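You operate a simulated robot arm through the tools that you are given. There is no shell and no other tool.

You run a simulated two-armed robot. Do the job below in one go: nothing can be reset, and whatever is moved stays where it is left.

## Task
Tap the link bush home through the blue drift.
Fine: stand the drift on the bush, light blows of the blue grip mallet till it sits flush, put mallet and drift back where they were. Set down upright: blue drift.

It is judged by the outcome, as a careful person would: the job done as asked, and still so three seconds after it is handed in. It fails if anything else is knocked over, pushed out of place, dropped, spilled or broken.

## Robot
Two 7-joint arms with two-finger parallel grippers on one trunk that stands fixed in place. Base frame: the origin is at the foot of the trunk, x ahead of it, y to its left, z up; the work surface is at about z = 850. Lengths are in mm, angles in degrees, forces in N, time in s.
The left shoulder is at [55, 174, 1249], the right one opposite. With the tool pointing down near the work surface each hand reaches from about 100 to 680 mm from the base axis, measured 20 degrees to its own side. Payload 3.6 kg a hand.
The tool frame of a hand sits at the grasp point between the pads (the TCP): z along the fingers, y along the line on which they close. The tips reach 30 mm beyond it. Largest opening 110 mm; finger width 20, thickness 10; the body of the gripper, 48 by 112 mm, starts 55 mm behind the TCP.
Orientation is that of the tool frame in the base frame, as a unit quaternion [w, x, y, z]. With the fingers straight down and closing along the base's y, the tool's x points along the base's -x, its y along +y and its z along -z.

## Interface
- The arms move only by the tool apply_moves. It takes "left_steps", "right_steps" or both (then of equal length, played together; a hand with none holds still); each is a list of rows, each a list of 7 numbers: the shift along the base's x, y, z in mm, then the turn, a rotation vector about the base's x, y, z in degrees, then the gripper command, from -1 (shut) to 1 (fully open), values between in proportion. In form: [[dx, dy, dz, ax, ay, az, fingers], ...]. A call has 1 to 20 rows; each row shifts and turns the commanded pose from where the row before left it. Rows are played at 5 a second. More than 50 mm and 8.6 degrees between two rows, or a gripper value outside its range, and nothing of the call is played. A pose out of reach is approached as far as the arm can. The call stops where the force on the tool passes 40 N (or 10 N more than at its start, if that is more) or the arm is blocked; 0.2 s more then pass. The fingers move at their own pace (about 153 mm/s each) and stop on an object; they squeeze with about 31 N. The grip force told is the motor's: it shows also when the fingers shut on nothing. Time passes only in rows, and 0.2 s behind the last, so rows that do not move let the fingers close. It gives the time, the measured TCP pose, the force on the tool (base axes), the opening and the grip force at its end, in the units of the frame above (readings bear some noise), with the torque about the TCP (base axes, N m) and any sound that the robot's microphone picked up.
- Cameras (640 x 400 px; columns grow to the right, rows downward): "scene" is now at [139.2, 18, 1417.3]; the picture's right is [0.21, -0.98, 0.00], its down [-0.61, -0.13, -0.78] and it looks along [0.77, 0.16, -0.62] (base axes); focal length 262 px, centre (320, 200). "left" rides on the left gripper at [73, -17, -103] in its tool frame; the picture's right is [0.23, 0.97, 0.00], its down [-0.76, 0.18, -0.62] and it looks along [-0.61, 0.14, 0.78] (tool axes); focal length 222 px, centre (320, 200). "right" rides on the right gripper at [72, 17, -103] in its tool frame; the picture's right is [-0.23, 0.97, 0.00], its down [-0.76, -0.18, -0.62] and it looks along [-0.61, -0.14, 0.78] (tool axes); focal length 222 px, centre (320, 200). There is no depth. A picture from a camera that has moved, and an enlarged one, comes with that camera's place and axes in the base frame and with its lens.
- camera(camera): a new picture of that camera. No time passes.
- raise_lower(by): moves the trunk up (or, below 0, down) by that many mm; the arms and the scene camera ride with it, the base frame stays. It gives what a move gives, with no picture.
- head_to(pan, tilt): turns the head with the scene camera to pan (to the left, within 86 degrees either way) and tilt (down, from -29 to 69), counted from straight ahead of the robot (the tilt from the chest, where the trunk bows). It gives what a move gives.
- zoom(camera, box): a new picture of the part [left, top, right, bottom] of that camera's present view, enlarged. No time passes.
- job_done(): hands the job in; it is judged then, once.

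Places have to be worked out from the pictures, the camera data and where the tool is seen. Open the grippers and draw the arms clear of the work before you hand the job in, unless the task says otherwise.

The tools are called after "Call:" by a JSON object that holds its "fn" and its "kwargs". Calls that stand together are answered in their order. apply_moves: Moves the arms, as the interface text tells. Its arguments: {"type":"object","properties":{"left_steps":{"type":"array"},"right_steps":{"type":"array"}},"required":[]} The other tools are called the same way: raise_lower (by) moves the trunk up or down; head_to (pan, tilt) turns the head that bears the scene camera; camera (camera) takes a picture; zoom (camera, box) takes an enlarged picture of a part of a camera's view; job_done () hands the job in.

At the start:

```text
t: 0.0
left_tool_pos: [380.4, 304.4, 1256.4]
left_ee_rot: [0.0, -0.001, 1.0, 0.0]
left_ft_force: [0.0, 0.5, -0.5]
left_ft_torque: [0.0, -0.01, -0.02]
left_finger_gap: 110.0
left_finger_force: 0.1
right_tool_pos: [491.3, -100.0, 1206.9]
right_ee_rot: [0.0, 0.0, 1.0, 0.0]
right_ft_force: [0.8, -0.9, 1.0]
right_ft_torque: [0.01, 0.0, 0.01]
right_finger_gap: 110.0
right_finger_force: 0.0
trunk travel left (down, up): [-364.0, 399.0]
head pan, tilt (commanded): [12.1, 38.3]
```

scene: 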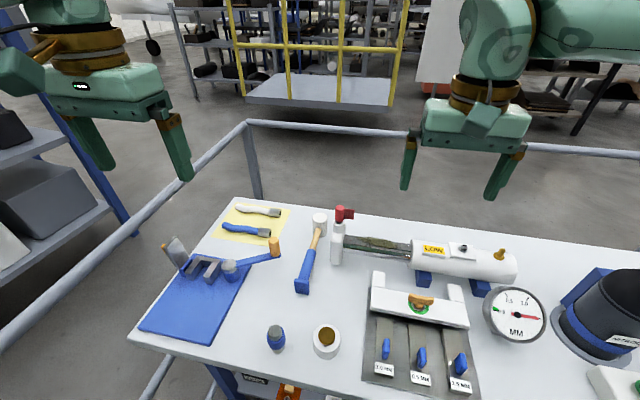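
right: 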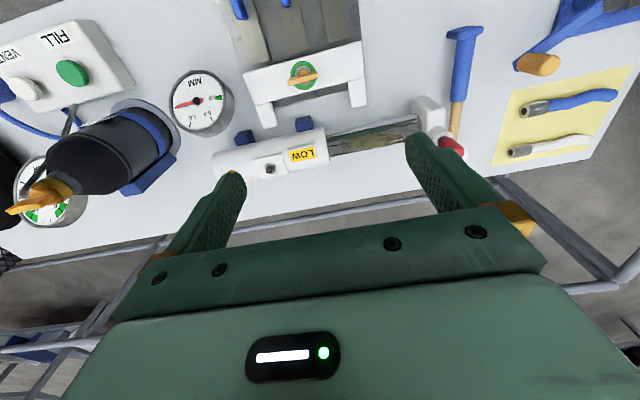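
left: 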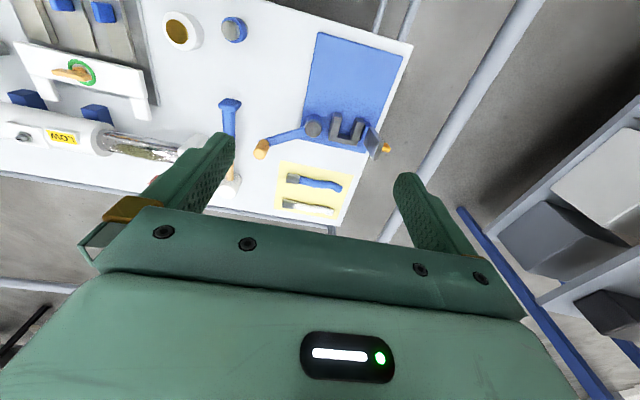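

I see a table with a mallet (blue grip), a small blue-topped object next to a white ring with brown bush, and a blue vise-like tool on a blue mat. I'll take enlarged views first to identify the drift, bush and mallet.

Call:
{"fn": "zoom", "kwargs": {"camera": "scene", "box": [220, 280, 380, 380]}}

Call:
{"fn": "zoom", "kwargs": {"camera": "scene", "box": [130, 190, 290, 290]}}

Call:
{"fn": "zoom", "kwargs": {"camera": "scene", "box": [260, 200, 420, 300]}}

Call:
{"fn": "zoom", "kwargs": {"camera": "left", "box": [130, 0, 290, 100]}}

```text
4.00 times, centred on (300, 330) of scene
camera zoom: at [139.2, 18.0, 1417.3], right [0.21, -0.98, 0.0], down [-0.61, -0.13, -0.78], along [0.77, 0.16, -0.62], focal length 1050 px, centre (400, -320)
```

zoom: 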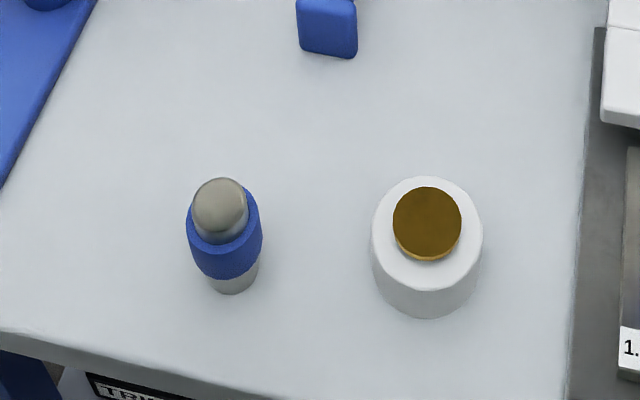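

```text
4.00 times, centred on (210, 240) of scene
camera zoom: at [139.2, 18.0, 1417.3], right [0.21, -0.98, 0.0], down [-0.61, -0.13, -0.78], along [0.77, 0.16, -0.62], focal length 1050 px, centre (760, 40)
```

zoom: 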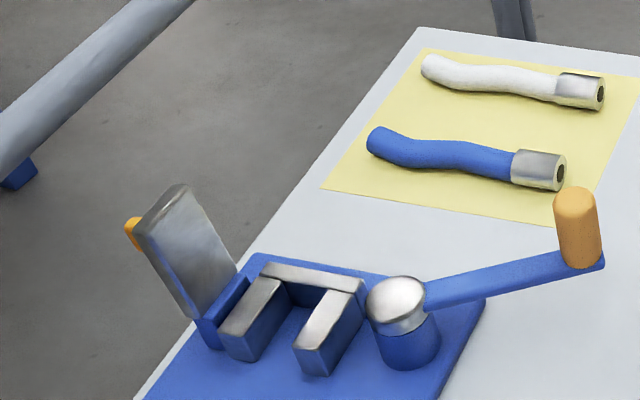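

```text
4.00 times, centred on (340, 250) of scene
camera zoom: at [139.2, 18.0, 1417.3], right [0.21, -0.98, 0.0], down [-0.61, -0.13, -0.78], along [0.77, 0.16, -0.62], focal length 1050 px, centre (240, 0)
```

zoom: 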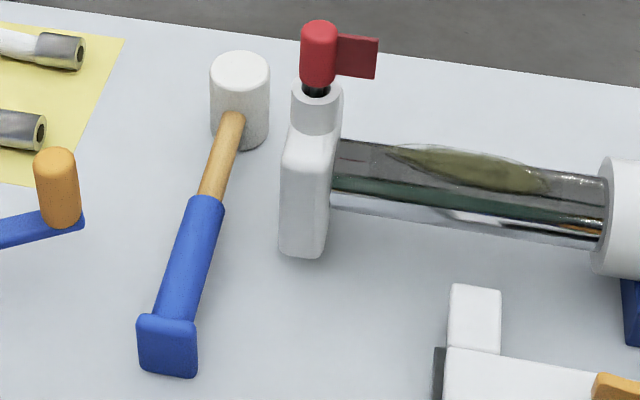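

```text
4.00 times, centred on (210, 50) of left
camera zoom: at [307.3, 286.8, 1361.0], right [-0.23, 0.97, 0.0], down [0.76, 0.18, 0.62], along [0.61, 0.14, -0.78], focal length 888 px, centre (760, 800)
```

zoom: 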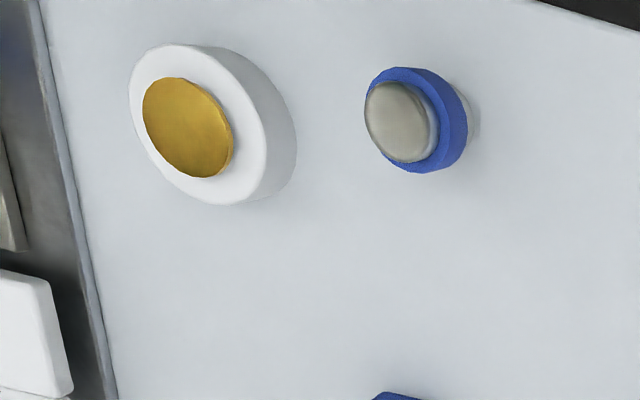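

The drift appears to be at about (350, 150), roughly 72 mm tall. The link is at about (375, 55) with the brass bush standing proud (top about z 893), and the mallet stands on its head at about (682, 134) with the handle toward me along x. I'll move the left hand closer to use its camera on the mallet.

Call:
{"fn": "apply_moves", "kwargs": {"left_steps": [[10, -31, -41, 0, 0, 0, 1], [10, -31, -41, 0, 0, 0, 1], [10, -31, -41, 0, 0, 0, 1], [10, -31, -41, 0, 0, 0, 1], [10, -31, -41, 0, 0, 0, 1], [0, 0, 0, 0, 0, 0, 1]]}}

Call:
{"fn": "camera", "kwargs": {"camera": "left"}}

Call:
{"fn": "camera", "kwargs": {"camera": "scene"}}

```text
refused: row 1 steps farther than a row can; nothing moved
```

```text
taken
camera left: at [307.3, 286.8, 1361.0], right [-0.23, 0.97, 0.0], down [0.76, 0.18, 0.62], along [0.61, 0.14, -0.78], focal length 222 px, centre (320, 200)
```

left: 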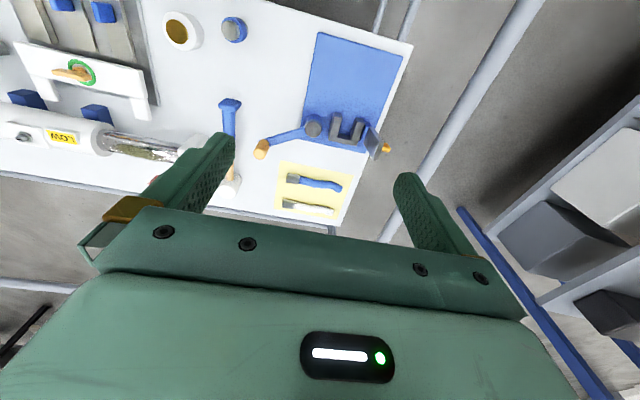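

```text
taken
camera scene: at [139.2, 18.0, 1417.3], right [0.21, -0.98, 0.0], down [-0.61, -0.13, -0.78], along [0.77, 0.16, -0.62], focal length 262 px, centre (320, 200)
```

scene: 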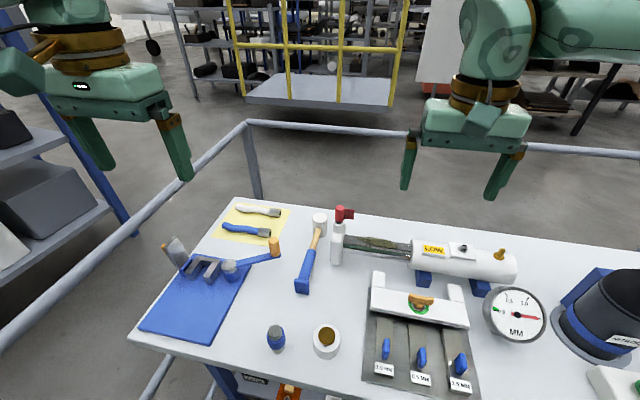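

The step was just over 50 mm and was refused. I'll send it again in smaller steps.

Call:
{"fn": "apply_moves", "kwargs": {"left_steps": [[8, -26, -34, 0, 0, 0, 1], [8, -26, -34, 0, 0, 0, 1], [8, -26, -34, 0, 0, 0, 1], [8, -26, -34, 0, 0, 0, 1], [8, -26, -34, 0, 0, 0, 1], [8, -26, -34, 0, 0, 0, 1], [0, 0, 0, 0, 0, 0, 1]]}}

Call:
{"fn": "camera", "kwargs": {"camera": "left"}}

Call:
{"fn": "camera", "kwargs": {"camera": "scene"}}

```text
t: 1.6
left_tool_pos: [428.1, 149.3, 1054.0]
left_ee_rot: [0.0, -0.001, 1.0, 0.0]
left_ft_force: [0.4, -0.2, -0.4]
left_ft_torque: [0.03, -0.04, -0.03]
left_finger_gap: 109.9
left_finger_force: 0.1
right_tool_pos: [490.4, -99.6, 1207.5]
right_ee_rot: [-0.001, 0.0, 1.0, 0.0]
right_ft_force: [0.5, -0.5, 0.0]
right_ft_torque: [-0.02, -0.01, 0.01]
right_finger_gap: 110.1
right_finger_force: 0.1
trunk travel left (down, up): [-364.0, 399.0]
head pan, tilt (commanded): [12.1, 38.3]
```

```text
taken
camera left: at [354.7, 132.1, 1157.3], right [-0.23, 0.97, 0.0], down [0.76, 0.18, 0.62], along [0.61, 0.14, -0.78], focal length 222 px, centre (320, 200)
```

left: 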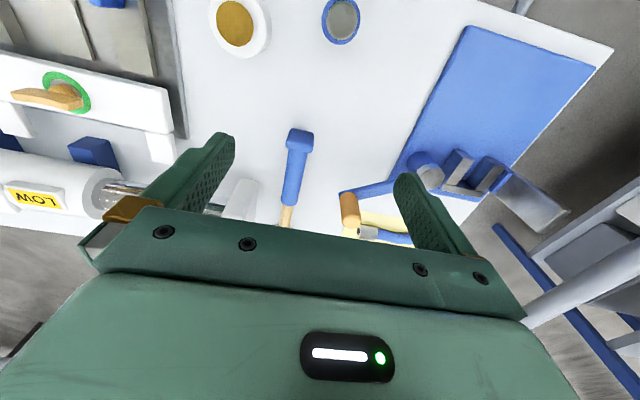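

```text
taken
camera scene: at [138.6, 18.5, 1417.4], right [0.21, -0.98, 0.0], down [-0.61, -0.13, -0.78], along [0.77, 0.16, -0.62], focal length 262 px, centre (320, 200)
```

scene: 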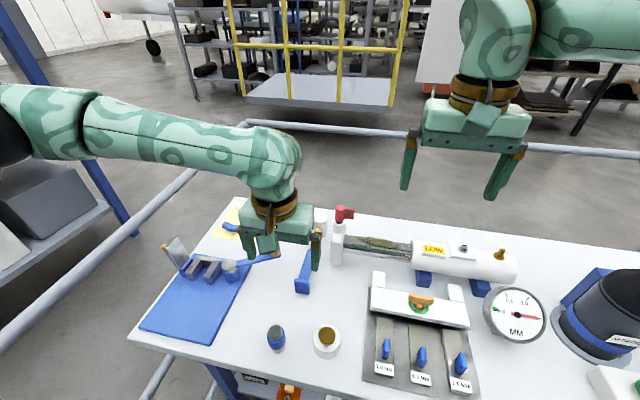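

The camera view is partly blocked by the hand. I'll zoom in on the drift, the link and the mallet from here.

Call:
{"fn": "zoom", "kwargs": {"camera": "left", "box": [190, 0, 380, 118]}}

Call:
{"fn": "zoom", "kwargs": {"camera": "left", "box": [220, 120, 380, 220]}}

Call:
{"fn": "zoom", "kwargs": {"camera": "scene", "box": [240, 200, 400, 300]}}

```text
3.37 times, centred on (285, 59) of left
camera zoom: at [354.7, 132.1, 1157.3], right [-0.23, 0.97, 0.0], down [0.76, 0.18, 0.62], along [0.61, 0.14, -0.78], focal length 748 px, centre (438, 675)
```

zoom: 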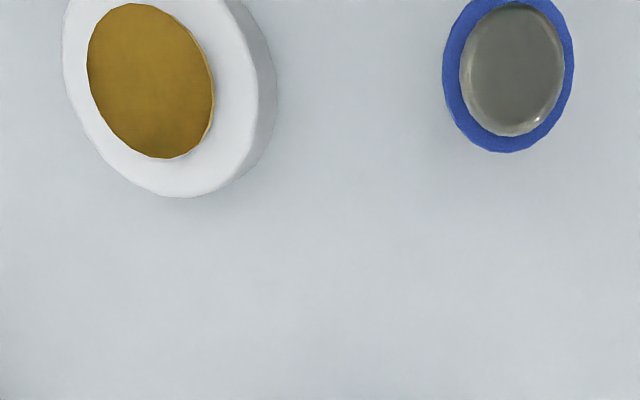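

```text
4.00 times, centred on (300, 170) of left
camera zoom: at [354.7, 132.1, 1157.3], right [-0.23, 0.97, 0.0], down [0.76, 0.18, 0.62], along [0.61, 0.14, -0.78], focal length 888 px, centre (400, 320)
```

zoom: 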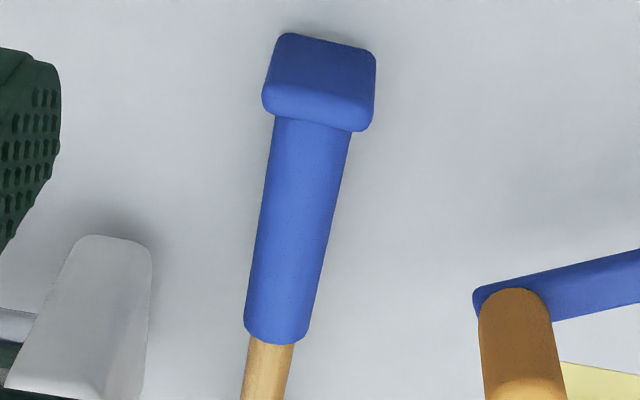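

```text
4.00 times, centred on (320, 250) of scene
camera zoom: at [138.6, 18.5, 1417.4], right [0.21, -0.98, 0.0], down [-0.61, -0.13, -0.78], along [0.77, 0.16, -0.62], focal length 1050 px, centre (320, 0)
```

zoom: 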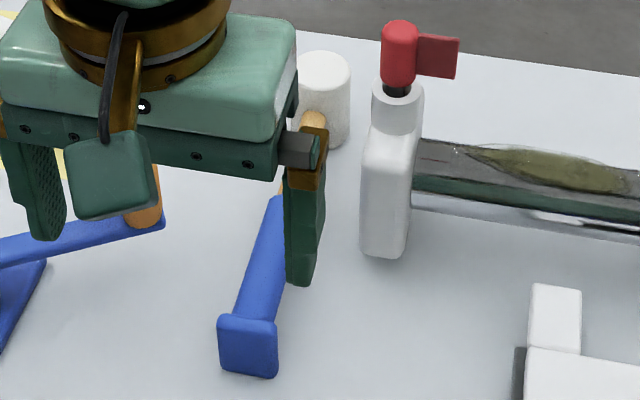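

I want to know whether the mallet handle is level and how high it sits, so I'll zoom tighter on the cap and head from both cameras.

Call:
{"fn": "zoom", "kwargs": {"camera": "left", "box": [275, 122, 323, 152]}}

Call:
{"fn": "zoom", "kwargs": {"camera": "scene", "box": [285, 265, 333, 295]}}

Call:
{"fn": "zoom", "kwargs": {"camera": "scene", "box": [300, 205, 348, 235]}}

Call:
{"fn": "zoom", "kwargs": {"camera": "scene", "box": [310, 320, 350, 360]}}

Call:
{"fn": "zoom", "kwargs": {"camera": "scene", "box": [260, 315, 300, 355]}}

```text
13.33 times, centred on (299, 137) of left
camera zoom: at [354.7, 132.1, 1157.3], right [-0.23, 0.97, 0.0], down [0.76, 0.18, 0.62], along [0.61, 0.14, -0.78], focal length 2962 px, centre (600, 1040)
```

zoom: 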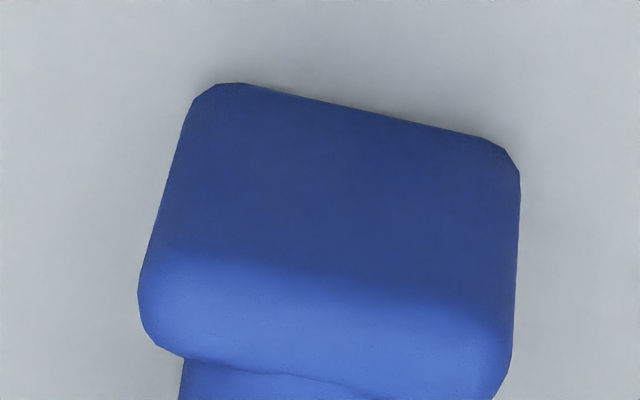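

```text
13.33 times, centred on (309, 280) of scene
camera zoom: at [138.6, 18.5, 1417.4], right [0.21, -0.98, 0.0], down [-0.61, -0.13, -0.78], along [0.77, 0.16, -0.62], focal length 3500 px, centre (467, -867)
```

zoom: 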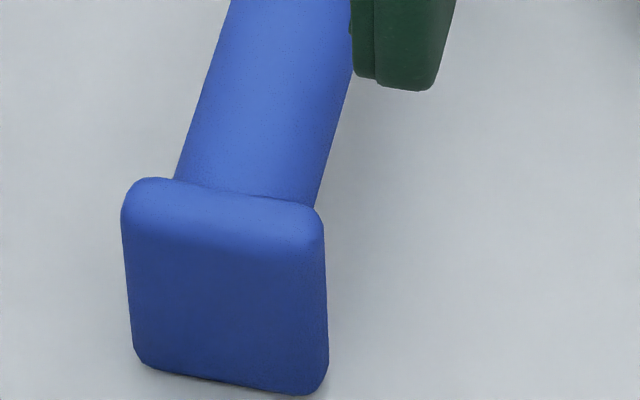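

```text
13.33 times, centred on (324, 220) of scene
camera zoom: at [138.6, 18.5, 1417.4], right [0.21, -0.98, 0.0], down [-0.61, -0.13, -0.78], along [0.77, 0.16, -0.62], focal length 3500 px, centre (267, -67)
```

zoom: 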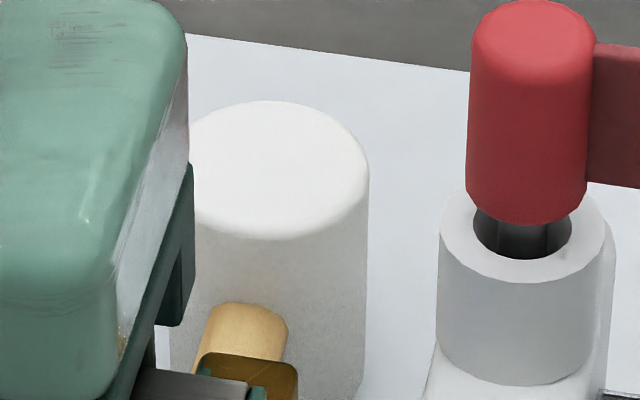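

```text
10.00 times, centred on (330, 340) of scene
camera zoom: at [138.6, 18.5, 1417.4], right [0.21, -0.98, 0.0], down [-0.61, -0.13, -0.78], along [0.77, 0.16, -0.62], focal length 2625 px, centre (220, -1200)
```

zoom: 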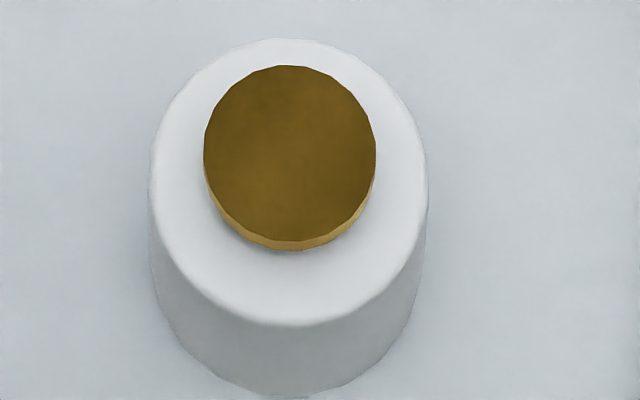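

```text
10.00 times, centred on (280, 335) of scene
camera zoom: at [138.6, 18.5, 1417.4], right [0.21, -0.98, 0.0], down [-0.61, -0.13, -0.78], along [0.77, 0.16, -0.62], focal length 2625 px, centre (720, -1150)
```

zoom: 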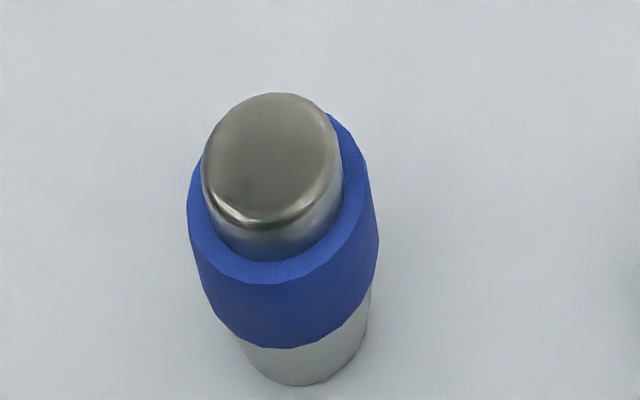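

The drift sits at about (349, 150): 72 mm tall, 26 mm in diameter, with a 36 mm blue sleeve at z 879–906. The link top is at about z 882 with the bush a few mm proud. My plan is for the right hand to hold the drift from the side (tool horizontal, from the -x side) while the left hand swings the mallet. First I'll move the left hand aside and bring the right hand toward the near edge.

Call:
{"fn": "apply_moves", "kwargs": {"left_steps": [[-5, 29, 16, 0, 0, 0, 1], [-5, 29, 16, 0, 0, 0, 1], [-5, 29, 16, 0, 0, 0, 1], [-5, 29, 16, 0, 0, 0, 1], [-5, 29, 16, 0, 0, 0, 1], [-5, 29, 16, 0, 0, 0, 1], [0, 0, 0, 0, 0, 0, 1]], "right_steps": [[-32, 17, -18, 0, 0, 0, 1], [-32, 17, -18, 0, 0, 0, 1], [-32, 17, -18, 0, 0, 0, 1], [-32, 17, -18, 0, 0, 0, 1], [-32, 17, -18, 0, 0, 0, 1], [-32, 17, -18, 0, 0, 0, 1], [0, 0, 0, 0, 0, 0, 1]]}}

Call:
{"fn": "camera", "kwargs": {"camera": "right"}}

Call:
{"fn": "camera", "kwargs": {"camera": "scene"}}

```text
t: 3.2
left_tool_pos: [400.2, 323.7, 1152.2]
left_ee_rot: [0.0, 0.0, 1.0, 0.001]
left_ft_force: [-0.5, -0.1, 0.3]
left_ft_torque: [0.01, 0.03, -0.02]
left_finger_gap: 109.9
left_finger_force: 0.0
right_tool_pos: [298.1, 2.4, 1099.4]
right_ee_rot: [-0.001, 0.001, 1.0, 0.0]
right_ft_force: [0.1, 0.3, -0.1]
right_ft_torque: [-0.02, 0.01, 0.04]
right_finger_gap: 109.9
right_finger_force: 0.1
trunk travel left (down, up): [-364.0, 399.0]
head pan, tilt (commanded): [12.1, 38.3]
```

```text
taken
camera right: at [225.1, 19.6, 1202.9], right [0.23, 0.97, 0.0], down [0.76, -0.18, 0.62], along [0.61, -0.14, -0.78], focal length 222 px, centre (320, 200)
```

right: 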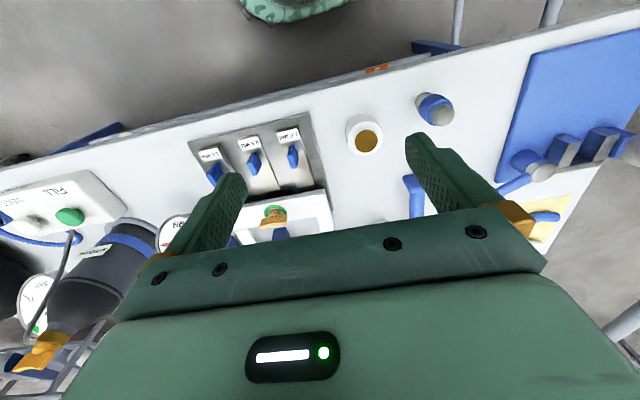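

```text
taken
camera scene: at [139.9, 16.8, 1417.2], right [0.21, -0.98, 0.0], down [-0.61, -0.13, -0.78], along [0.77, 0.16, -0.62], focal length 262 px, centre (320, 200)
```

scene: 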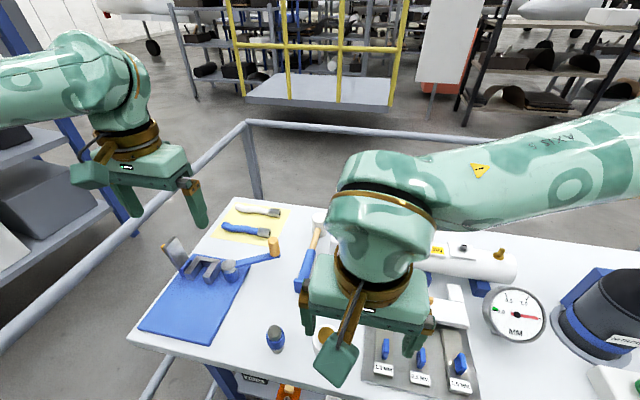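

The right hand is clear and in place. I'll pitch it forward 40°, with the fingers swinging toward +x, and use its camera for a low-angle look at the link, drift and mallet.

Call:
{"fn": "apply_moves", "kwargs": {"right_steps": [[-4, 15, -6, 0, -8, 0, 1], [-4, 15, -6, 0, -8, 0, 1], [-4, 15, -6, 0, -8, 0, 1], [-4, 15, -6, 0, -8, 0, 1], [-4, 15, -6, 0, -8, 0, 1], [0, 0, 0, 0, 0, 0, 1]]}}

Call:
{"fn": "camera", "kwargs": {"camera": "right"}}

Call:
{"fn": "camera", "kwargs": {"camera": "scene"}}

```text
t: 3.7
left_tool_pos: [398.1, 324.5, 1152.3]
left_ee_rot: [0.001, -0.001, 1.0, -0.001]
left_ft_force: [-0.5, 0.0, 0.5]
left_ft_torque: [0.0, 0.0, -0.02]
left_finger_gap: 110.2
left_finger_force: 0.1
right_tool_pos: [297.1, 23.2, 1092.5]
right_ee_rot: [0.091, 0.006, 0.996, 0.002]
right_ft_force: [1.5, 0.8, 1.4]
right_ft_torque: [-0.03, 0.2, -0.12]
right_finger_gap: 110.0
right_finger_force: 0.1
trunk travel left (down, up): [-364.0, 399.0]
head pan, tilt (commanded): [12.1, 38.3]
stopped in row 2 (right hand): the force on the tool passed its limit at 74 N (the readings are from after the stop); the commanded pose is now the measured one
```

```text
taken
camera right: at [207.3, 39.9, 1182.8], right [0.23, 0.97, 0.05], down [0.64, -0.19, 0.75], along [0.74, -0.15, -0.66], focal length 222 px, centre (320, 200)
```

right: 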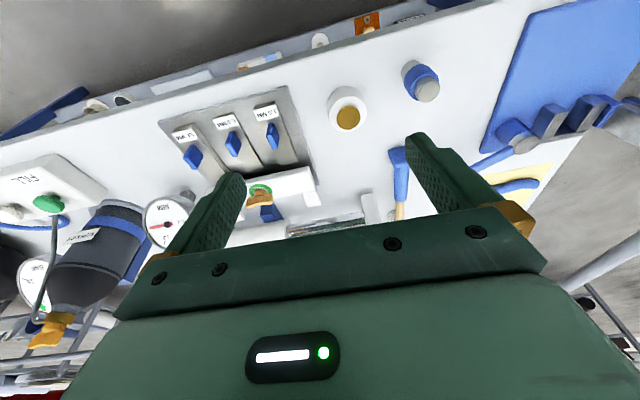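

```text
taken
camera scene: at [139.0, 18.5, 1417.3], right [0.21, -0.98, 0.0], down [-0.61, -0.13, -0.78], along [0.77, 0.16, -0.62], focal length 262 px, centre (320, 200)
```

scene: 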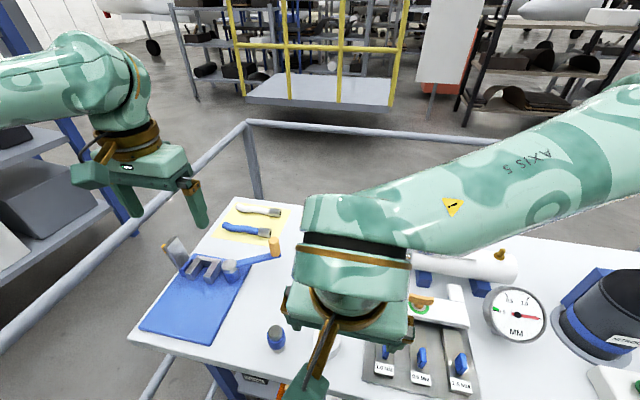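

The right hand stopped with a force spike of about 74 N, possibly its camera housing brushing the trunk or a sudden wrist motion. The readings are now quiet. I'll move the hand away from the trunk (+x) and rotate more slowly.

Call:
{"fn": "apply_moves", "kwargs": {"right_steps": [[20, 0, 0, 0, 0, 0, 1], [20, 0, 0, 0, 0, 0, 1], [20, 0, 0, 0, 0, 0, 1], [0, 0, 0, 0, 0, 0, 1], [0, 0, 0, 0, -3, 0, 1], [0, 0, 0, 0, -3, 0, 1]]}}

Call:
{"fn": "camera", "kwargs": {"camera": "scene"}}

```text
t: 5.1
left_tool_pos: [398.2, 324.6, 1151.6]
left_ee_rot: [0.001, -0.001, 1.0, -0.001]
left_ft_force: [-0.2, 0.3, -0.1]
left_ft_torque: [-0.01, -0.01, 0.04]
left_finger_gap: 110.0
left_finger_force: 0.1
right_tool_pos: [357.2, 21.2, 1093.7]
right_ee_rot: [0.143, 0.005, 0.99, 0.003]
right_ft_force: [0.5, -0.3, -1.7]
right_ft_torque: [0.02, 0.01, -0.02]
right_finger_gap: 109.9
right_finger_force: 0.0
trunk travel left (down, up): [-364.0, 399.0]
head pan, tilt (commanded): [12.1, 38.3]
```

```text
taken
camera scene: at [139.0, 18.2, 1417.3], right [0.21, -0.98, 0.0], down [-0.61, -0.13, -0.78], along [0.77, 0.16, -0.62], focal length 262 px, centre (320, 200)
```

scene: 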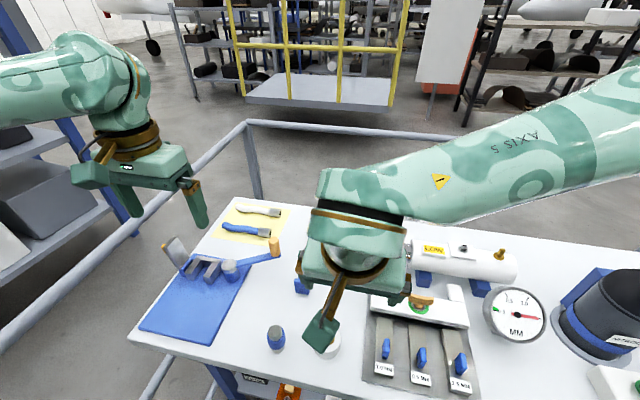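

That went smoothly, so the hand needed more room and gentler turning. I'll continue pitching at 4° per row to about 40° total, then look through the right camera.

Call:
{"fn": "apply_moves", "kwargs": {"right_steps": [[0, 0, 0, 0, -4, 0, 1], [0, 0, 0, 0, -4, 0, 1], [0, 0, 0, 0, -4, 0, 1], [0, 0, 0, 0, -4, 0, 1], [0, 0, 0, 0, -4, 0, 1], [0, 0, 0, 0, -4, 0, 1], [0, 0, 0, 0, 0, 0, 1]]}}

Call:
{"fn": "camera", "kwargs": {"camera": "right"}}

Call:
{"fn": "camera", "kwargs": {"camera": "scene"}}

```text
t: 6.7
left_tool_pos: [399.1, 324.9, 1152.3]
left_ee_rot: [0.0, 0.0, 1.0, 0.0]
left_ft_force: [0.1, -0.2, -0.7]
left_ft_torque: [0.01, -0.01, 0.02]
left_finger_gap: 110.2
left_finger_force: 0.0
right_tool_pos: [357.7, 22.6, 1092.4]
right_ee_rot: [0.346, 0.004, 0.938, 0.004]
right_ft_force: [-0.3, -0.3, 0.0]
right_ft_torque: [0.0, 0.0, -0.03]
right_finger_gap: 110.0
right_finger_force: 0.1
trunk travel left (down, up): [-364.0, 399.0]
head pan, tilt (commanded): [12.1, 38.3]
```

```text
taken
camera right: at [234.9, 39.5, 1125.6], right [0.18, 0.97, 0.16], down [0.18, -0.19, 0.97], along [0.97, -0.15, -0.2], focal length 222 px, centre (320, 200)
```

right: 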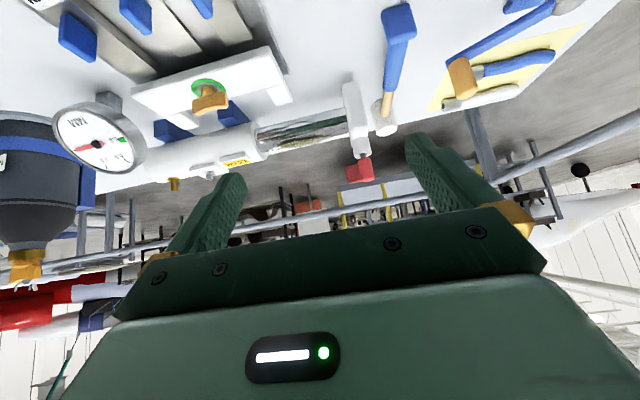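

```text
taken
camera scene: at [139.4, 17.9, 1417.2], right [0.21, -0.98, 0.0], down [-0.61, -0.13, -0.78], along [0.77, 0.16, -0.62], focal length 262 px, centre (320, 200)
```

scene: 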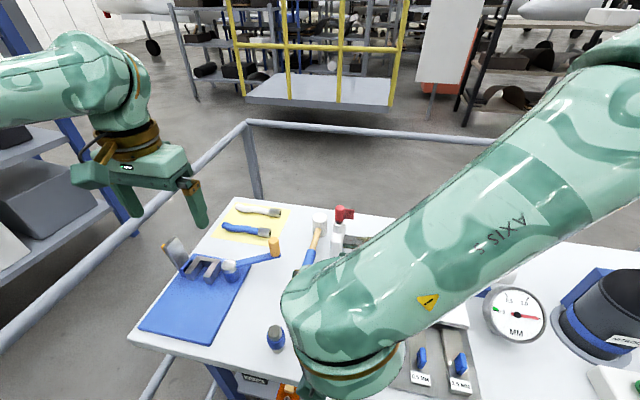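

Now I have an upside-down low-angle view. I'll zoom in on the mallet cap and head.

Call:
{"fn": "zoom", "kwargs": {"camera": "right", "box": [340, 0, 440, 150]}}

```text
2.67 times, centred on (390, 75) of right
camera zoom: at [234.9, 39.5, 1125.6], right [0.18, 0.97, 0.16], down [0.18, -0.19, 0.97], along [0.97, -0.15, -0.2], focal length 592 px, centre (133, 533)
```

zoom: 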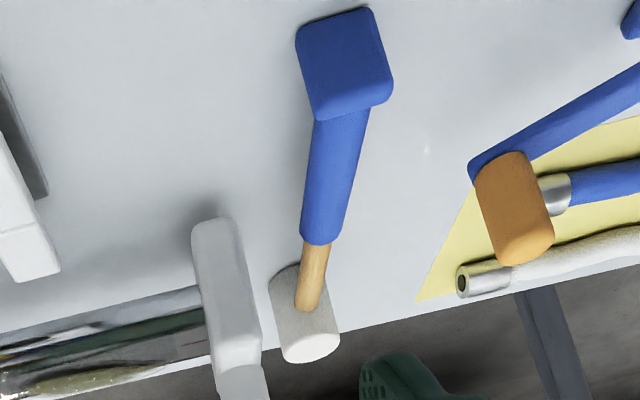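

The handle looks close to level. I'll keep pitching the right hand to about 76° (14° nose-down), moving it slowly left to y≈100.

Call:
{"fn": "apply_moves", "kwargs": {"right_steps": [[0, 4, 0, 0, -4, 0, 1], [0, 4, 0, 0, -4, 0, 1], [0, 4, 0, 0, -4, 0, 1], [0, 4, 0, 0, -4, 0, 1], [0, 4, 0, 0, -4, 0, 1], [0, 4, 0, 0, -4, 0, 1], [0, 4, 0, 0, -4, 0, 1], [0, 4, 0, 0, -4, 0, 1], [0, 4, 0, 0, -3.5, 0, 1], [0, 0, 0, 0, 0, 0, 1]]}}

Call:
{"fn": "camera", "kwargs": {"camera": "scene"}}

```text
t: 9.1
left_tool_pos: [399.1, 324.5, 1151.9]
left_ee_rot: [0.001, 0.0, 1.0, 0.0]
left_ft_force: [-0.8, -1.3, 0.3]
left_ft_torque: [0.01, 0.01, -0.01]
left_finger_gap: 110.2
left_finger_force: 0.1
right_tool_pos: [402.4, 46.3, 1147.3]
right_ee_rot: [0.631, 0.047, 0.775, 0.009]
right_ft_force: [-0.2, -0.7, -0.4]
right_ft_torque: [-0.01, -0.01, 0.0]
right_finger_gap: 109.9
right_finger_force: 0.1
right hand out of reach, approached as far as the arm can: row 8, 9
trunk travel left (down, up): [-364.0, 399.0]
head pan, tilt (commanded): [12.1, 38.3]
stopped in row 10 (right hand): the arm was blocked; the commanded pose is now the measured one
```

```text
taken
camera scene: at [139.1, 18.2, 1417.3], right [0.21, -0.98, 0.0], down [-0.61, -0.13, -0.78], along [0.77, 0.16, -0.62], focal length 262 px, centre (320, 200)
```

scene: 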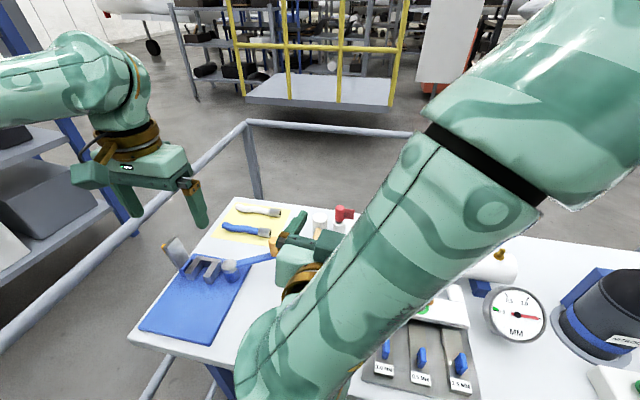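

The right arm can't comfortably point +x here because its wrist is at a limit. A better split is for the left hand to hold the drift, coming in from the left where the table is open, and for the right hand to take the mallet. I'll unwind the right hand back to tool-down on its own side.

Call:
{"fn": "apply_moves", "kwargs": {"right_steps": [[3.9, -9.8, 2.6, -0.056, 3.908, 0.29, 1], [3.9, -9.8, 2.6, -0.056, 3.908, 0.29, 1], [3.9, -9.8, 2.6, -0.056, 3.908, 0.29, 1], [3.9, -9.8, 2.6, -0.056, 3.908, 0.29, 1], [3.9, -9.8, 2.6, -0.056, 3.908, 0.29, 1], [3.9, -9.8, 2.6, -0.056, 3.908, 0.29, 1], [3.9, -9.8, 2.6, -0.056, 3.908, 0.29, 1], [3.9, -9.8, 2.6, -0.056, 3.908, 0.29, 1], [3.9, -9.8, 2.6, -0.056, 3.908, 0.29, 1], [3.9, -9.8, 2.6, -0.056, 3.908, 0.29, 1], [3.9, -9.8, 2.6, -0.056, 3.908, 0.29, 1], [3.9, -9.8, 2.6, -0.056, 3.908, 0.29, 1], [3.9, -9.8, 2.6, -0.056, 3.908, 0.29, 1], [3.9, -9.8, 2.6, -0.056, 3.908, 0.29, 1], [3.9, -9.8, 2.6, -0.056, 3.908, 0.29, 1], [3.9, -9.8, 2.6, -0.056, 3.908, 0.29, 1], [3.9, -9.8, 2.6, -0.056, 3.908, 0.29, 1], [3.9, -9.8, 2.6, -0.056, 3.908, 0.29, 1], [3.9, -9.8, 2.6, -0.056, 3.908, 0.29, 1], [3.9, -9.8, 2.6, -0.056, 3.908, 0.29, 1]]}}

Call:
{"fn": "camera", "kwargs": {"camera": "scene"}}

```text
t: 13.3
left_tool_pos: [398.9, 325.5, 1152.0]
left_ee_rot: [0.0, -0.001, 1.0, 0.0]
left_ft_force: [0.4, -0.4, 0.3]
left_ft_torque: [-0.01, 0.03, -0.04]
left_finger_gap: 110.0
left_finger_force: 0.1
right_tool_pos: [477.6, -150.1, 1197.8]
right_ee_rot: [-0.002, -0.001, 1.0, 0.002]
right_ft_force: [0.2, 0.6, 0.0]
right_ft_torque: [0.04, 0.04, 0.03]
right_finger_gap: 109.8
right_finger_force: 0.1
trunk travel left (down, up): [-364.0, 399.0]
head pan, tilt (commanded): [12.1, 38.3]
```

```text
taken
camera scene: at [139.6, 17.9, 1417.2], right [0.21, -0.98, 0.0], down [-0.61, -0.13, -0.78], along [0.77, 0.16, -0.62], focal length 262 px, centre (320, 200)
```

scene: 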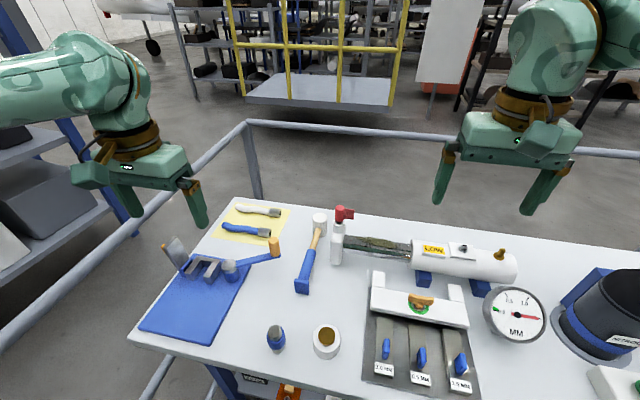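

Both hands are free. The red tap and plate stand at about (600, 67) and reach z≈1030, so the mallet grip must stay at x ≤ 550 to keep the gripper body clear. Lowering the trunk 110 mm gives the right arm more reach and the scene camera a lower angle; both hands stay well above everything.

Call:
{"fn": "raise_lower", "kwargs": {"by": -110}}

Call:
{"fn": "camera", "kwargs": {"camera": "scene"}}

```text
t: 14.7
left_tool_pos: [398.5, 324.5, 1041.8]
left_ee_rot: [0.001, 0.0, 1.0, 0.0]
left_ft_force: [-0.7, -0.5, -0.1]
left_ft_torque: [0.0, 0.01, -0.01]
left_finger_gap: 110.0
left_finger_force: 0.0
right_tool_pos: [478.0, -148.8, 1090.7]
right_ee_rot: [-0.001, -0.002, 1.0, 0.001]
right_ft_force: [0.4, 0.0, 0.1]
right_ft_torque: [0.0, -0.03, -0.01]
right_finger_gap: 109.9
right_finger_force: 0.0
trunk travel left (down, up): [-254.0, 509.0]
head pan, tilt (commanded): [12.1, 38.3]
```

```text
taken
camera scene: at [182.9, 18.0, 1305.3], right [0.21, -0.98, 0.0], down [-0.61, -0.13, -0.78], along [0.77, 0.16, -0.62], focal length 262 px, centre (320, 200)
```

scene: 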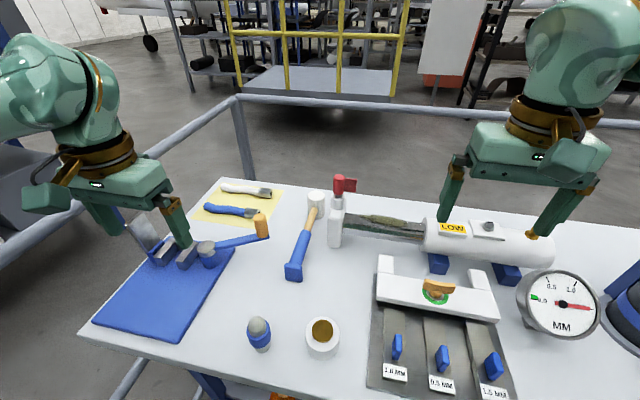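

The trunk also leaned forward a little. Next I'll turn the left hand to point right-forward (yaw -60°), moving toward a staging point at about (330, 230, 1000).

Call:
{"fn": "apply_moves", "kwargs": {"left_steps": [[-5.6, -7.8, -2, 0, 0, -5, 0.2], [-5.6, -7.8, -2, 0, 0, -5, 0.2], [-5.6, -7.8, -2, 0, 0, -5, 0.2], [-5.6, -7.8, -2, 0, 0, -5, 0.2], [-5.6, -7.8, -2, 0, 0, -5, 0.2], [-5.6, -7.8, -2, 0, 0, -5, 0.2], [-5.6, -7.8, -2, 0, 0, -5, 0.2], [-5.6, -7.8, -2, 0, 0, -5, 0.2], [-5.6, -7.8, -2, 0, 0, -5, 0.2], [-5.6, -7.8, -2, 0, 0, -5, 0.2], [-5.6, -7.8, -2, 0, 0, -5, 0.2], [-5.6, -7.8, -2, 0, 0, -5, 0.2], [0, 0, 0, 0, 0, 0, 0.2]]}}

Call:
{"fn": "camera", "kwargs": {"camera": "scene"}}

```text
t: 17.5
left_tool_pos: [331.6, 230.5, 1015.7]
left_ee_rot: [0.001, 0.5, 0.866, -0.001]
left_ft_force: [0.6, 0.1, 1.1]
left_ft_torque: [0.04, 0.02, 0.0]
left_finger_gap: 66.1
left_finger_force: 0.0
right_tool_pos: [478.0, -149.9, 1090.1]
right_ee_rot: [-0.001, -0.001, 1.0, 0.001]
right_ft_force: [-0.1, -0.1, -0.7]
right_ft_torque: [-0.03, -0.02, 0.03]
right_finger_gap: 109.9
right_finger_force: 0.1
trunk travel left (down, up): [-254.0, 509.0]
head pan, tilt (commanded): [12.1, 38.3]
```

```text
taken
camera scene: at [183.5, 18.1, 1305.0], right [0.21, -0.98, 0.0], down [-0.61, -0.13, -0.78], along [0.77, 0.16, -0.62], focal length 262 px, centre (320, 200)
```

scene: 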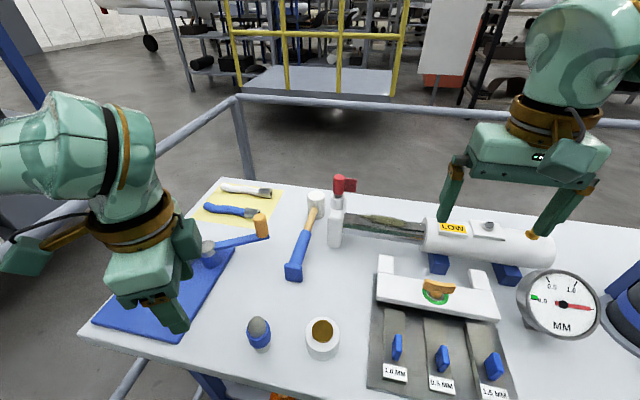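

Yaw is done. Now I'll pitch the left fingers up toward horizontal, 60° about the closing axis, with the TCP held in place.

Call:
{"fn": "apply_moves", "kwargs": {"left_steps": [[0, 0, 0, -4.33, -2.5, 0, 0.2], [0, 0, 0, -4.33, -2.5, 0, 0.2], [0, 0, 0, -4.33, -2.5, 0, 0.2], [0, 0, 0, -4.33, -2.5, 0, 0.2], [0, 0, 0, -4.33, -2.5, 0, 0.2], [0, 0, 0, -4.33, -2.5, 0, 0.2], [0, 0, 0, -4.33, -2.5, 0, 0.2], [0, 0, 0, -4.33, -2.5, 0, 0.2], [0, 0, 0, -4.33, -2.5, 0, 0.2], [0, 0, 0, -4.33, -2.5, 0, 0.2], [0, 0, 0, -4.33, -2.5, 0, 0.2], [0, 0, 0, -4.33, -2.5, 0, 0.2], [0, 0, 0, 0, 0, 0, 0.2]]}}

Call:
{"fn": "camera", "kwargs": {"camera": "scene"}}

Call:
{"fn": "camera", "kwargs": {"camera": "left"}}

```text
t: 20.3
left_tool_pos: [369.2, 241.5, 1026.8]
left_ee_rot: [0.433, 0.432, 0.75, -0.251]
left_ft_force: [-0.5, -0.2, 0.3]
left_ft_torque: [-0.01, -0.02, 0.0]
left_finger_gap: 66.2
left_finger_force: 0.1
left hand out of reach, approached as far as the arm can: row 2, 3, 4, 5, 6, 7, 8, 11
right_tool_pos: [478.6, -149.0, 1089.3]
right_ee_rot: [0.0, -0.001, 1.0, 0.001]
right_ft_force: [0.3, 0.3, 0.1]
right_ft_torque: [0.01, -0.03, 0.0]
right_finger_gap: 110.2
right_finger_force: 0.0
trunk travel left (down, up): [-254.0, 509.0]
head pan, tilt (commanded): [12.1, 38.3]
```

```text
taken
camera scene: at [183.5, 18.0, 1305.0], right [0.21, -0.98, 0.0], down [-0.61, -0.13, -0.78], along [0.77, 0.16, -0.62], focal length 262 px, centre (320, 200)
```

scene: 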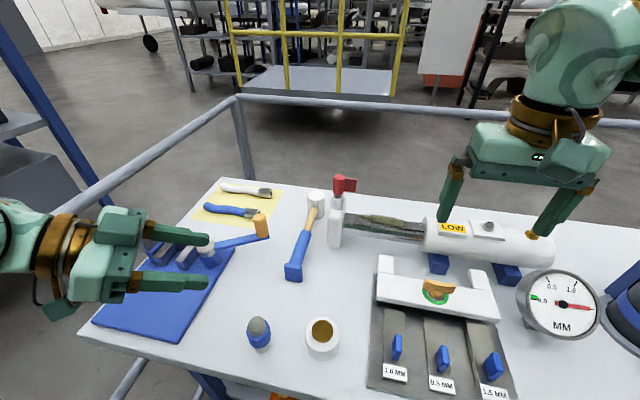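

```text
taken
camera left: at [290.7, 341.7, 1016.1], right [0.79, 0.59, -0.2], down [0.08, 0.23, 0.97], along [0.61, -0.78, 0.14], focal length 222 px, centre (320, 200)
```

left: 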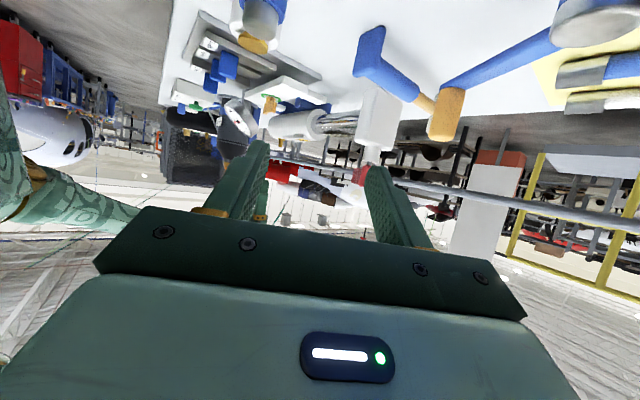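

The orientation is right, but the position drifted while the arm was at a reach limit. I'll hold still one moment to see where the commanded pose settles.

Call:
{"fn": "apply_moves", "kwargs": {"left_steps": [[0, 0, 0, 0, 0, 0, 0.2], [0, 0, 0, 0, 0, 0, 0.2]]}}

```text
t: 20.9
left_tool_pos: [368.8, 242.9, 1026.7]
left_ee_rot: [0.433, 0.432, 0.75, -0.25]
left_ft_force: [-0.4, 0.4, 0.1]
left_ft_torque: [-0.01, -0.02, 0.0]
left_finger_gap: 66.0
left_finger_force: 0.0
right_tool_pos: [478.9, -150.5, 1089.7]
right_ee_rot: [-0.002, -0.001, 1.0, 0.001]
right_ft_force: [-0.6, 0.6, 0.5]
right_ft_torque: [0.01, -0.02, 0.02]
right_finger_gap: 110.2
right_finger_force: 0.1
trunk travel left (down, up): [-254.0, 509.0]
head pan, tilt (commanded): [12.1, 38.3]
```

The commanded pose rebased at (369, 243, 1027) with the orientation I wanted: pointing (0.43, -0.75, -0.5) and closing horizontally. Now I'll move above the drift, staying high, to check alignment.

Call:
{"fn": "apply_moves", "kwargs": {"left_steps": [[-4, -18.5, -5, 0, 0, 0, 0.2], [-4, -18.5, -5, 0, 0, 0, 0.2], [-4, -18.5, -5, 0, 0, 0, 0.2], [-4, -18.5, -5, 0, 0, 0, 0.2], [-4, -18.5, -5, 0, 0, 0, 0.2], [0, 0, 0, 0, 0, 0, 0.2]]}}

Call:
{"fn": "camera", "kwargs": {"camera": "scene"}}

```text
t: 22.3
left_tool_pos: [397.1, 170.9, 995.1]
left_ee_rot: [0.433, 0.433, 0.75, -0.252]
left_ft_force: [-0.1, 0.7, -0.3]
left_ft_torque: [0.0, 0.0, 0.0]
left_finger_gap: 66.1
left_finger_force: 0.0
left hand out of reach, approached as far as the arm can: row 1, 2, 3, 4, 5
right_tool_pos: [479.5, -148.4, 1089.3]
right_ee_rot: [0.0, -0.001, 1.0, 0.0]
right_ft_force: [0.3, 0.4, -0.2]
right_ft_torque: [0.01, 0.01, 0.01]
right_finger_gap: 110.2
right_finger_force: 0.0
trunk travel left (down, up): [-254.0, 509.0]
head pan, tilt (commanded): [12.1, 38.3]
```

```text
taken
camera scene: at [183.2, 18.1, 1305.1], right [0.21, -0.98, 0.0], down [-0.61, -0.13, -0.78], along [0.77, 0.16, -0.62], focal length 262 px, centre (320, 200)
```

scene: 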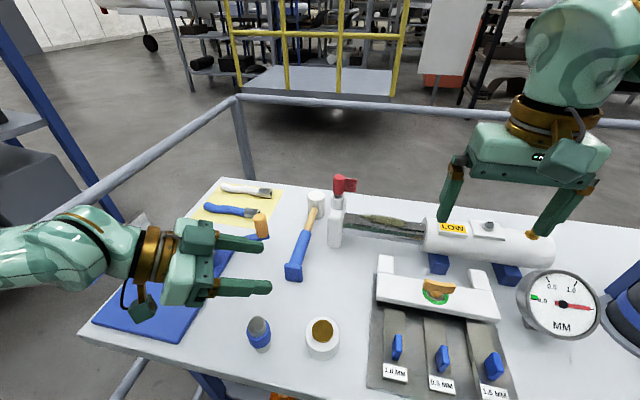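

At this trunk height the left arm can't fold enough to reach over the drift, but with the trunk up it can. I'll take the mallet first while the trunk is low. Left hand backs off to the left; right hand goes to a point high above the mallet grip (540, 135).

Call:
{"fn": "apply_moves", "kwargs": {"left_steps": [[0, 25, 8, 0, 0, 0, 0.2], [0, 25, 8, 0, 0, 0, 0.2], [0, 25, 8, 0, 0, 0, 0.2], [0, 25, 8, 0, 0, 0, 0.2], [0, 0, 0, 0, 0, 0, 0.2], [0, 0, 0, 0, 0, 0, 0.2], [0, 0, 0, 0, 0, 0, 0.2], [0, 0, 0, 0, 0, 0, 0.2], [0, 0, 0, 0, 0, 0, 0.2], [0, 0, 0, 0, 0, 0, 0.2], [0, 0, 0, 0, 0, 0, 0.2]], "right_steps": [[20, 0, 5, 0, 0, 0, 0.2], [20, 0, 5, 0, 0, 0, 0.2], [20, 20, 0, 0, 0, 0, 0.2], [0, 33, 0, 0, 0, 0, 0.2], [0, 33, 0, 0, 0, 0, 0.2], [0, 33, 0, 0, 0, 0, 0.2], [0, 33, 0, 0, 0, 0, 0.2], [0, 33, 0, 0, 0, 0, 0.2], [0, 33, 0, 0, 0, 0, 0.2], [0, 33, 0, 0, 0, 0, 0.2], [0, 33, 0, 0, 0, 0, 0.2]]}}

Call:
{"fn": "camera", "kwargs": {"camera": "scene"}}

Call:
{"fn": "camera", "kwargs": {"camera": "right"}}

```text
t: 24.7
left_tool_pos: [399.0, 271.1, 1025.5]
left_ee_rot: [0.433, 0.433, 0.75, -0.252]
left_ft_force: [-0.1, 1.3, -1.1]
left_ft_torque: [-0.01, -0.01, 0.0]
left_finger_gap: 65.9
left_finger_force: 0.0
right_tool_pos: [534.1, 121.2, 1098.6]
right_ee_rot: [0.001, -0.006, 1.0, 0.0]
right_ft_force: [-0.4, -0.4, 0.6]
right_ft_torque: [0.03, 0.0, 0.02]
right_finger_gap: 66.0
right_finger_force: 0.1
right hand out of reach, approached as far as the arm can: row 11
trunk travel left (down, up): [-254.0, 509.0]
head pan, tilt (commanded): [12.1, 38.3]
```

```text
taken
camera scene: at [183.7, 18.0, 1305.0], right [0.21, -0.98, 0.0], down [-0.61, -0.13, -0.78], along [0.77, 0.16, -0.62], focal length 262 px, centre (320, 200)
```

scene: 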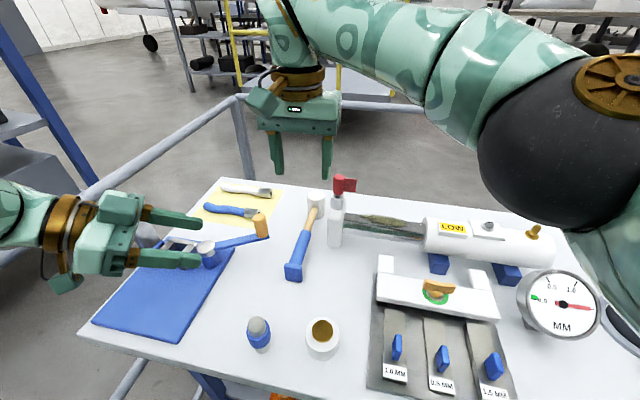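

```text
taken
camera right: at [459.7, 137.8, 1202.1], right [0.21, 0.98, 0.0], down [0.76, -0.17, 0.62], along [0.61, -0.13, -0.78], focal length 222 px, centre (320, 200)
```

right: 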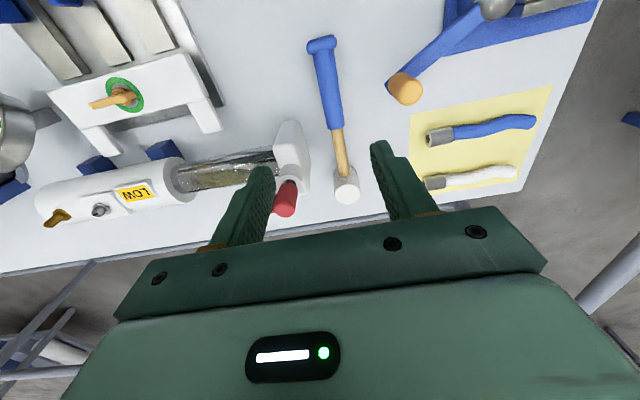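

The right hand just reaches here. I'll zoom with its camera to pin down the mallet's line.

Call:
{"fn": "zoom", "kwargs": {"camera": "right", "box": [270, 30, 430, 130]}}

Call:
{"fn": "zoom", "kwargs": {"camera": "right", "box": [270, 115, 430, 215]}}

Call:
{"fn": "zoom", "kwargs": {"camera": "scene", "box": [260, 170, 388, 290]}}

```text
4.00 times, centred on (350, 80) of right
camera zoom: at [459.7, 137.8, 1202.1], right [0.21, 0.98, 0.0], down [0.76, -0.17, 0.62], along [0.61, -0.13, -0.78], focal length 888 px, centre (200, 680)
```

zoom: 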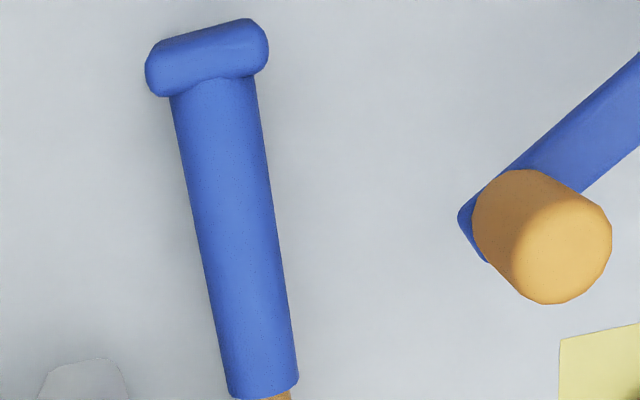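

```text
4.00 times, centred on (350, 165) of right
camera zoom: at [459.7, 137.8, 1202.1], right [0.21, 0.98, 0.0], down [0.76, -0.17, 0.62], along [0.61, -0.13, -0.78], focal length 888 px, centre (200, 340)
```

zoom: 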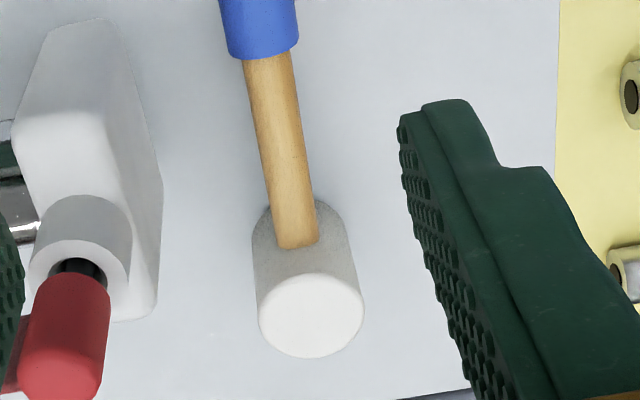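

```text
3.33 times, centred on (324, 230) of scene
camera zoom: at [183.7, 18.0, 1305.0], right [0.21, -0.98, 0.0], down [-0.61, -0.13, -0.78], along [0.77, 0.16, -0.62], focal length 875 px, centre (307, 100)
```

zoom: 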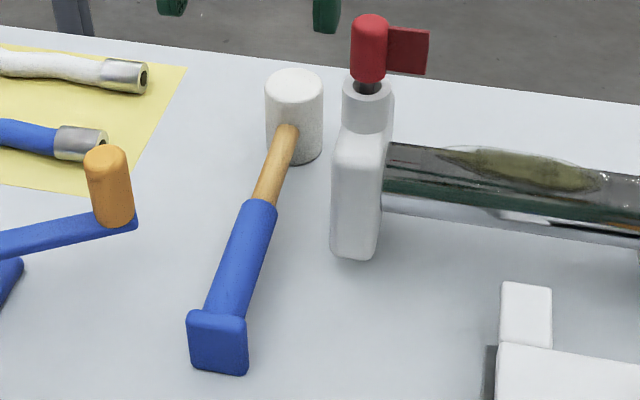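

The numbers suggest the mallet axis is about z 883 at the head and about 868–870 at the cap, so it may rest on its cap with a slight droop. I'll use the left camera, which looks across the table, for a side check.

Call:
{"fn": "camera", "kwargs": {"camera": "left"}}

Call:
{"fn": "zoom", "kwargs": {"camera": "left", "box": [300, 0, 500, 150]}}

```text
taken
camera left: at [320.8, 370.9, 1014.8], right [0.79, 0.58, -0.2], down [0.08, 0.23, 0.97], along [0.61, -0.78, 0.14], focal length 222 px, centre (320, 200)
```

left: 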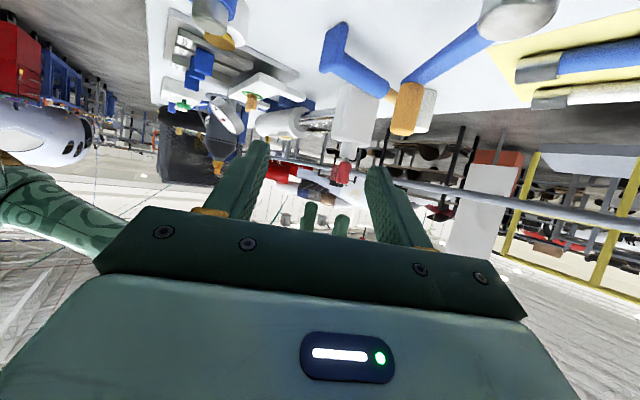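

```text
2.67 times, centred on (400, 75) of left
camera zoom: at [320.8, 370.9, 1014.8], right [0.79, 0.58, -0.2], down [0.08, 0.23, 0.97], along [0.61, -0.78, 0.14], focal length 592 px, centre (107, 533)
```

zoom: 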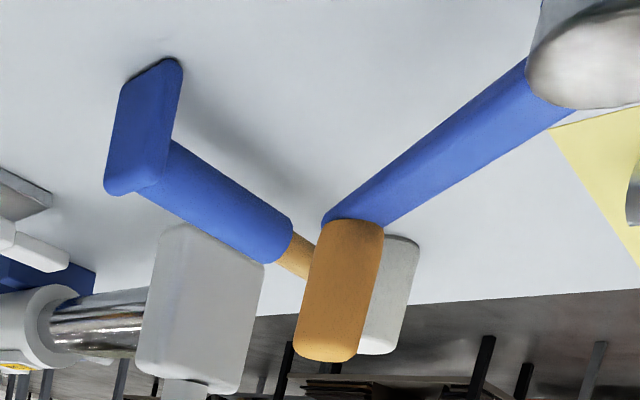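

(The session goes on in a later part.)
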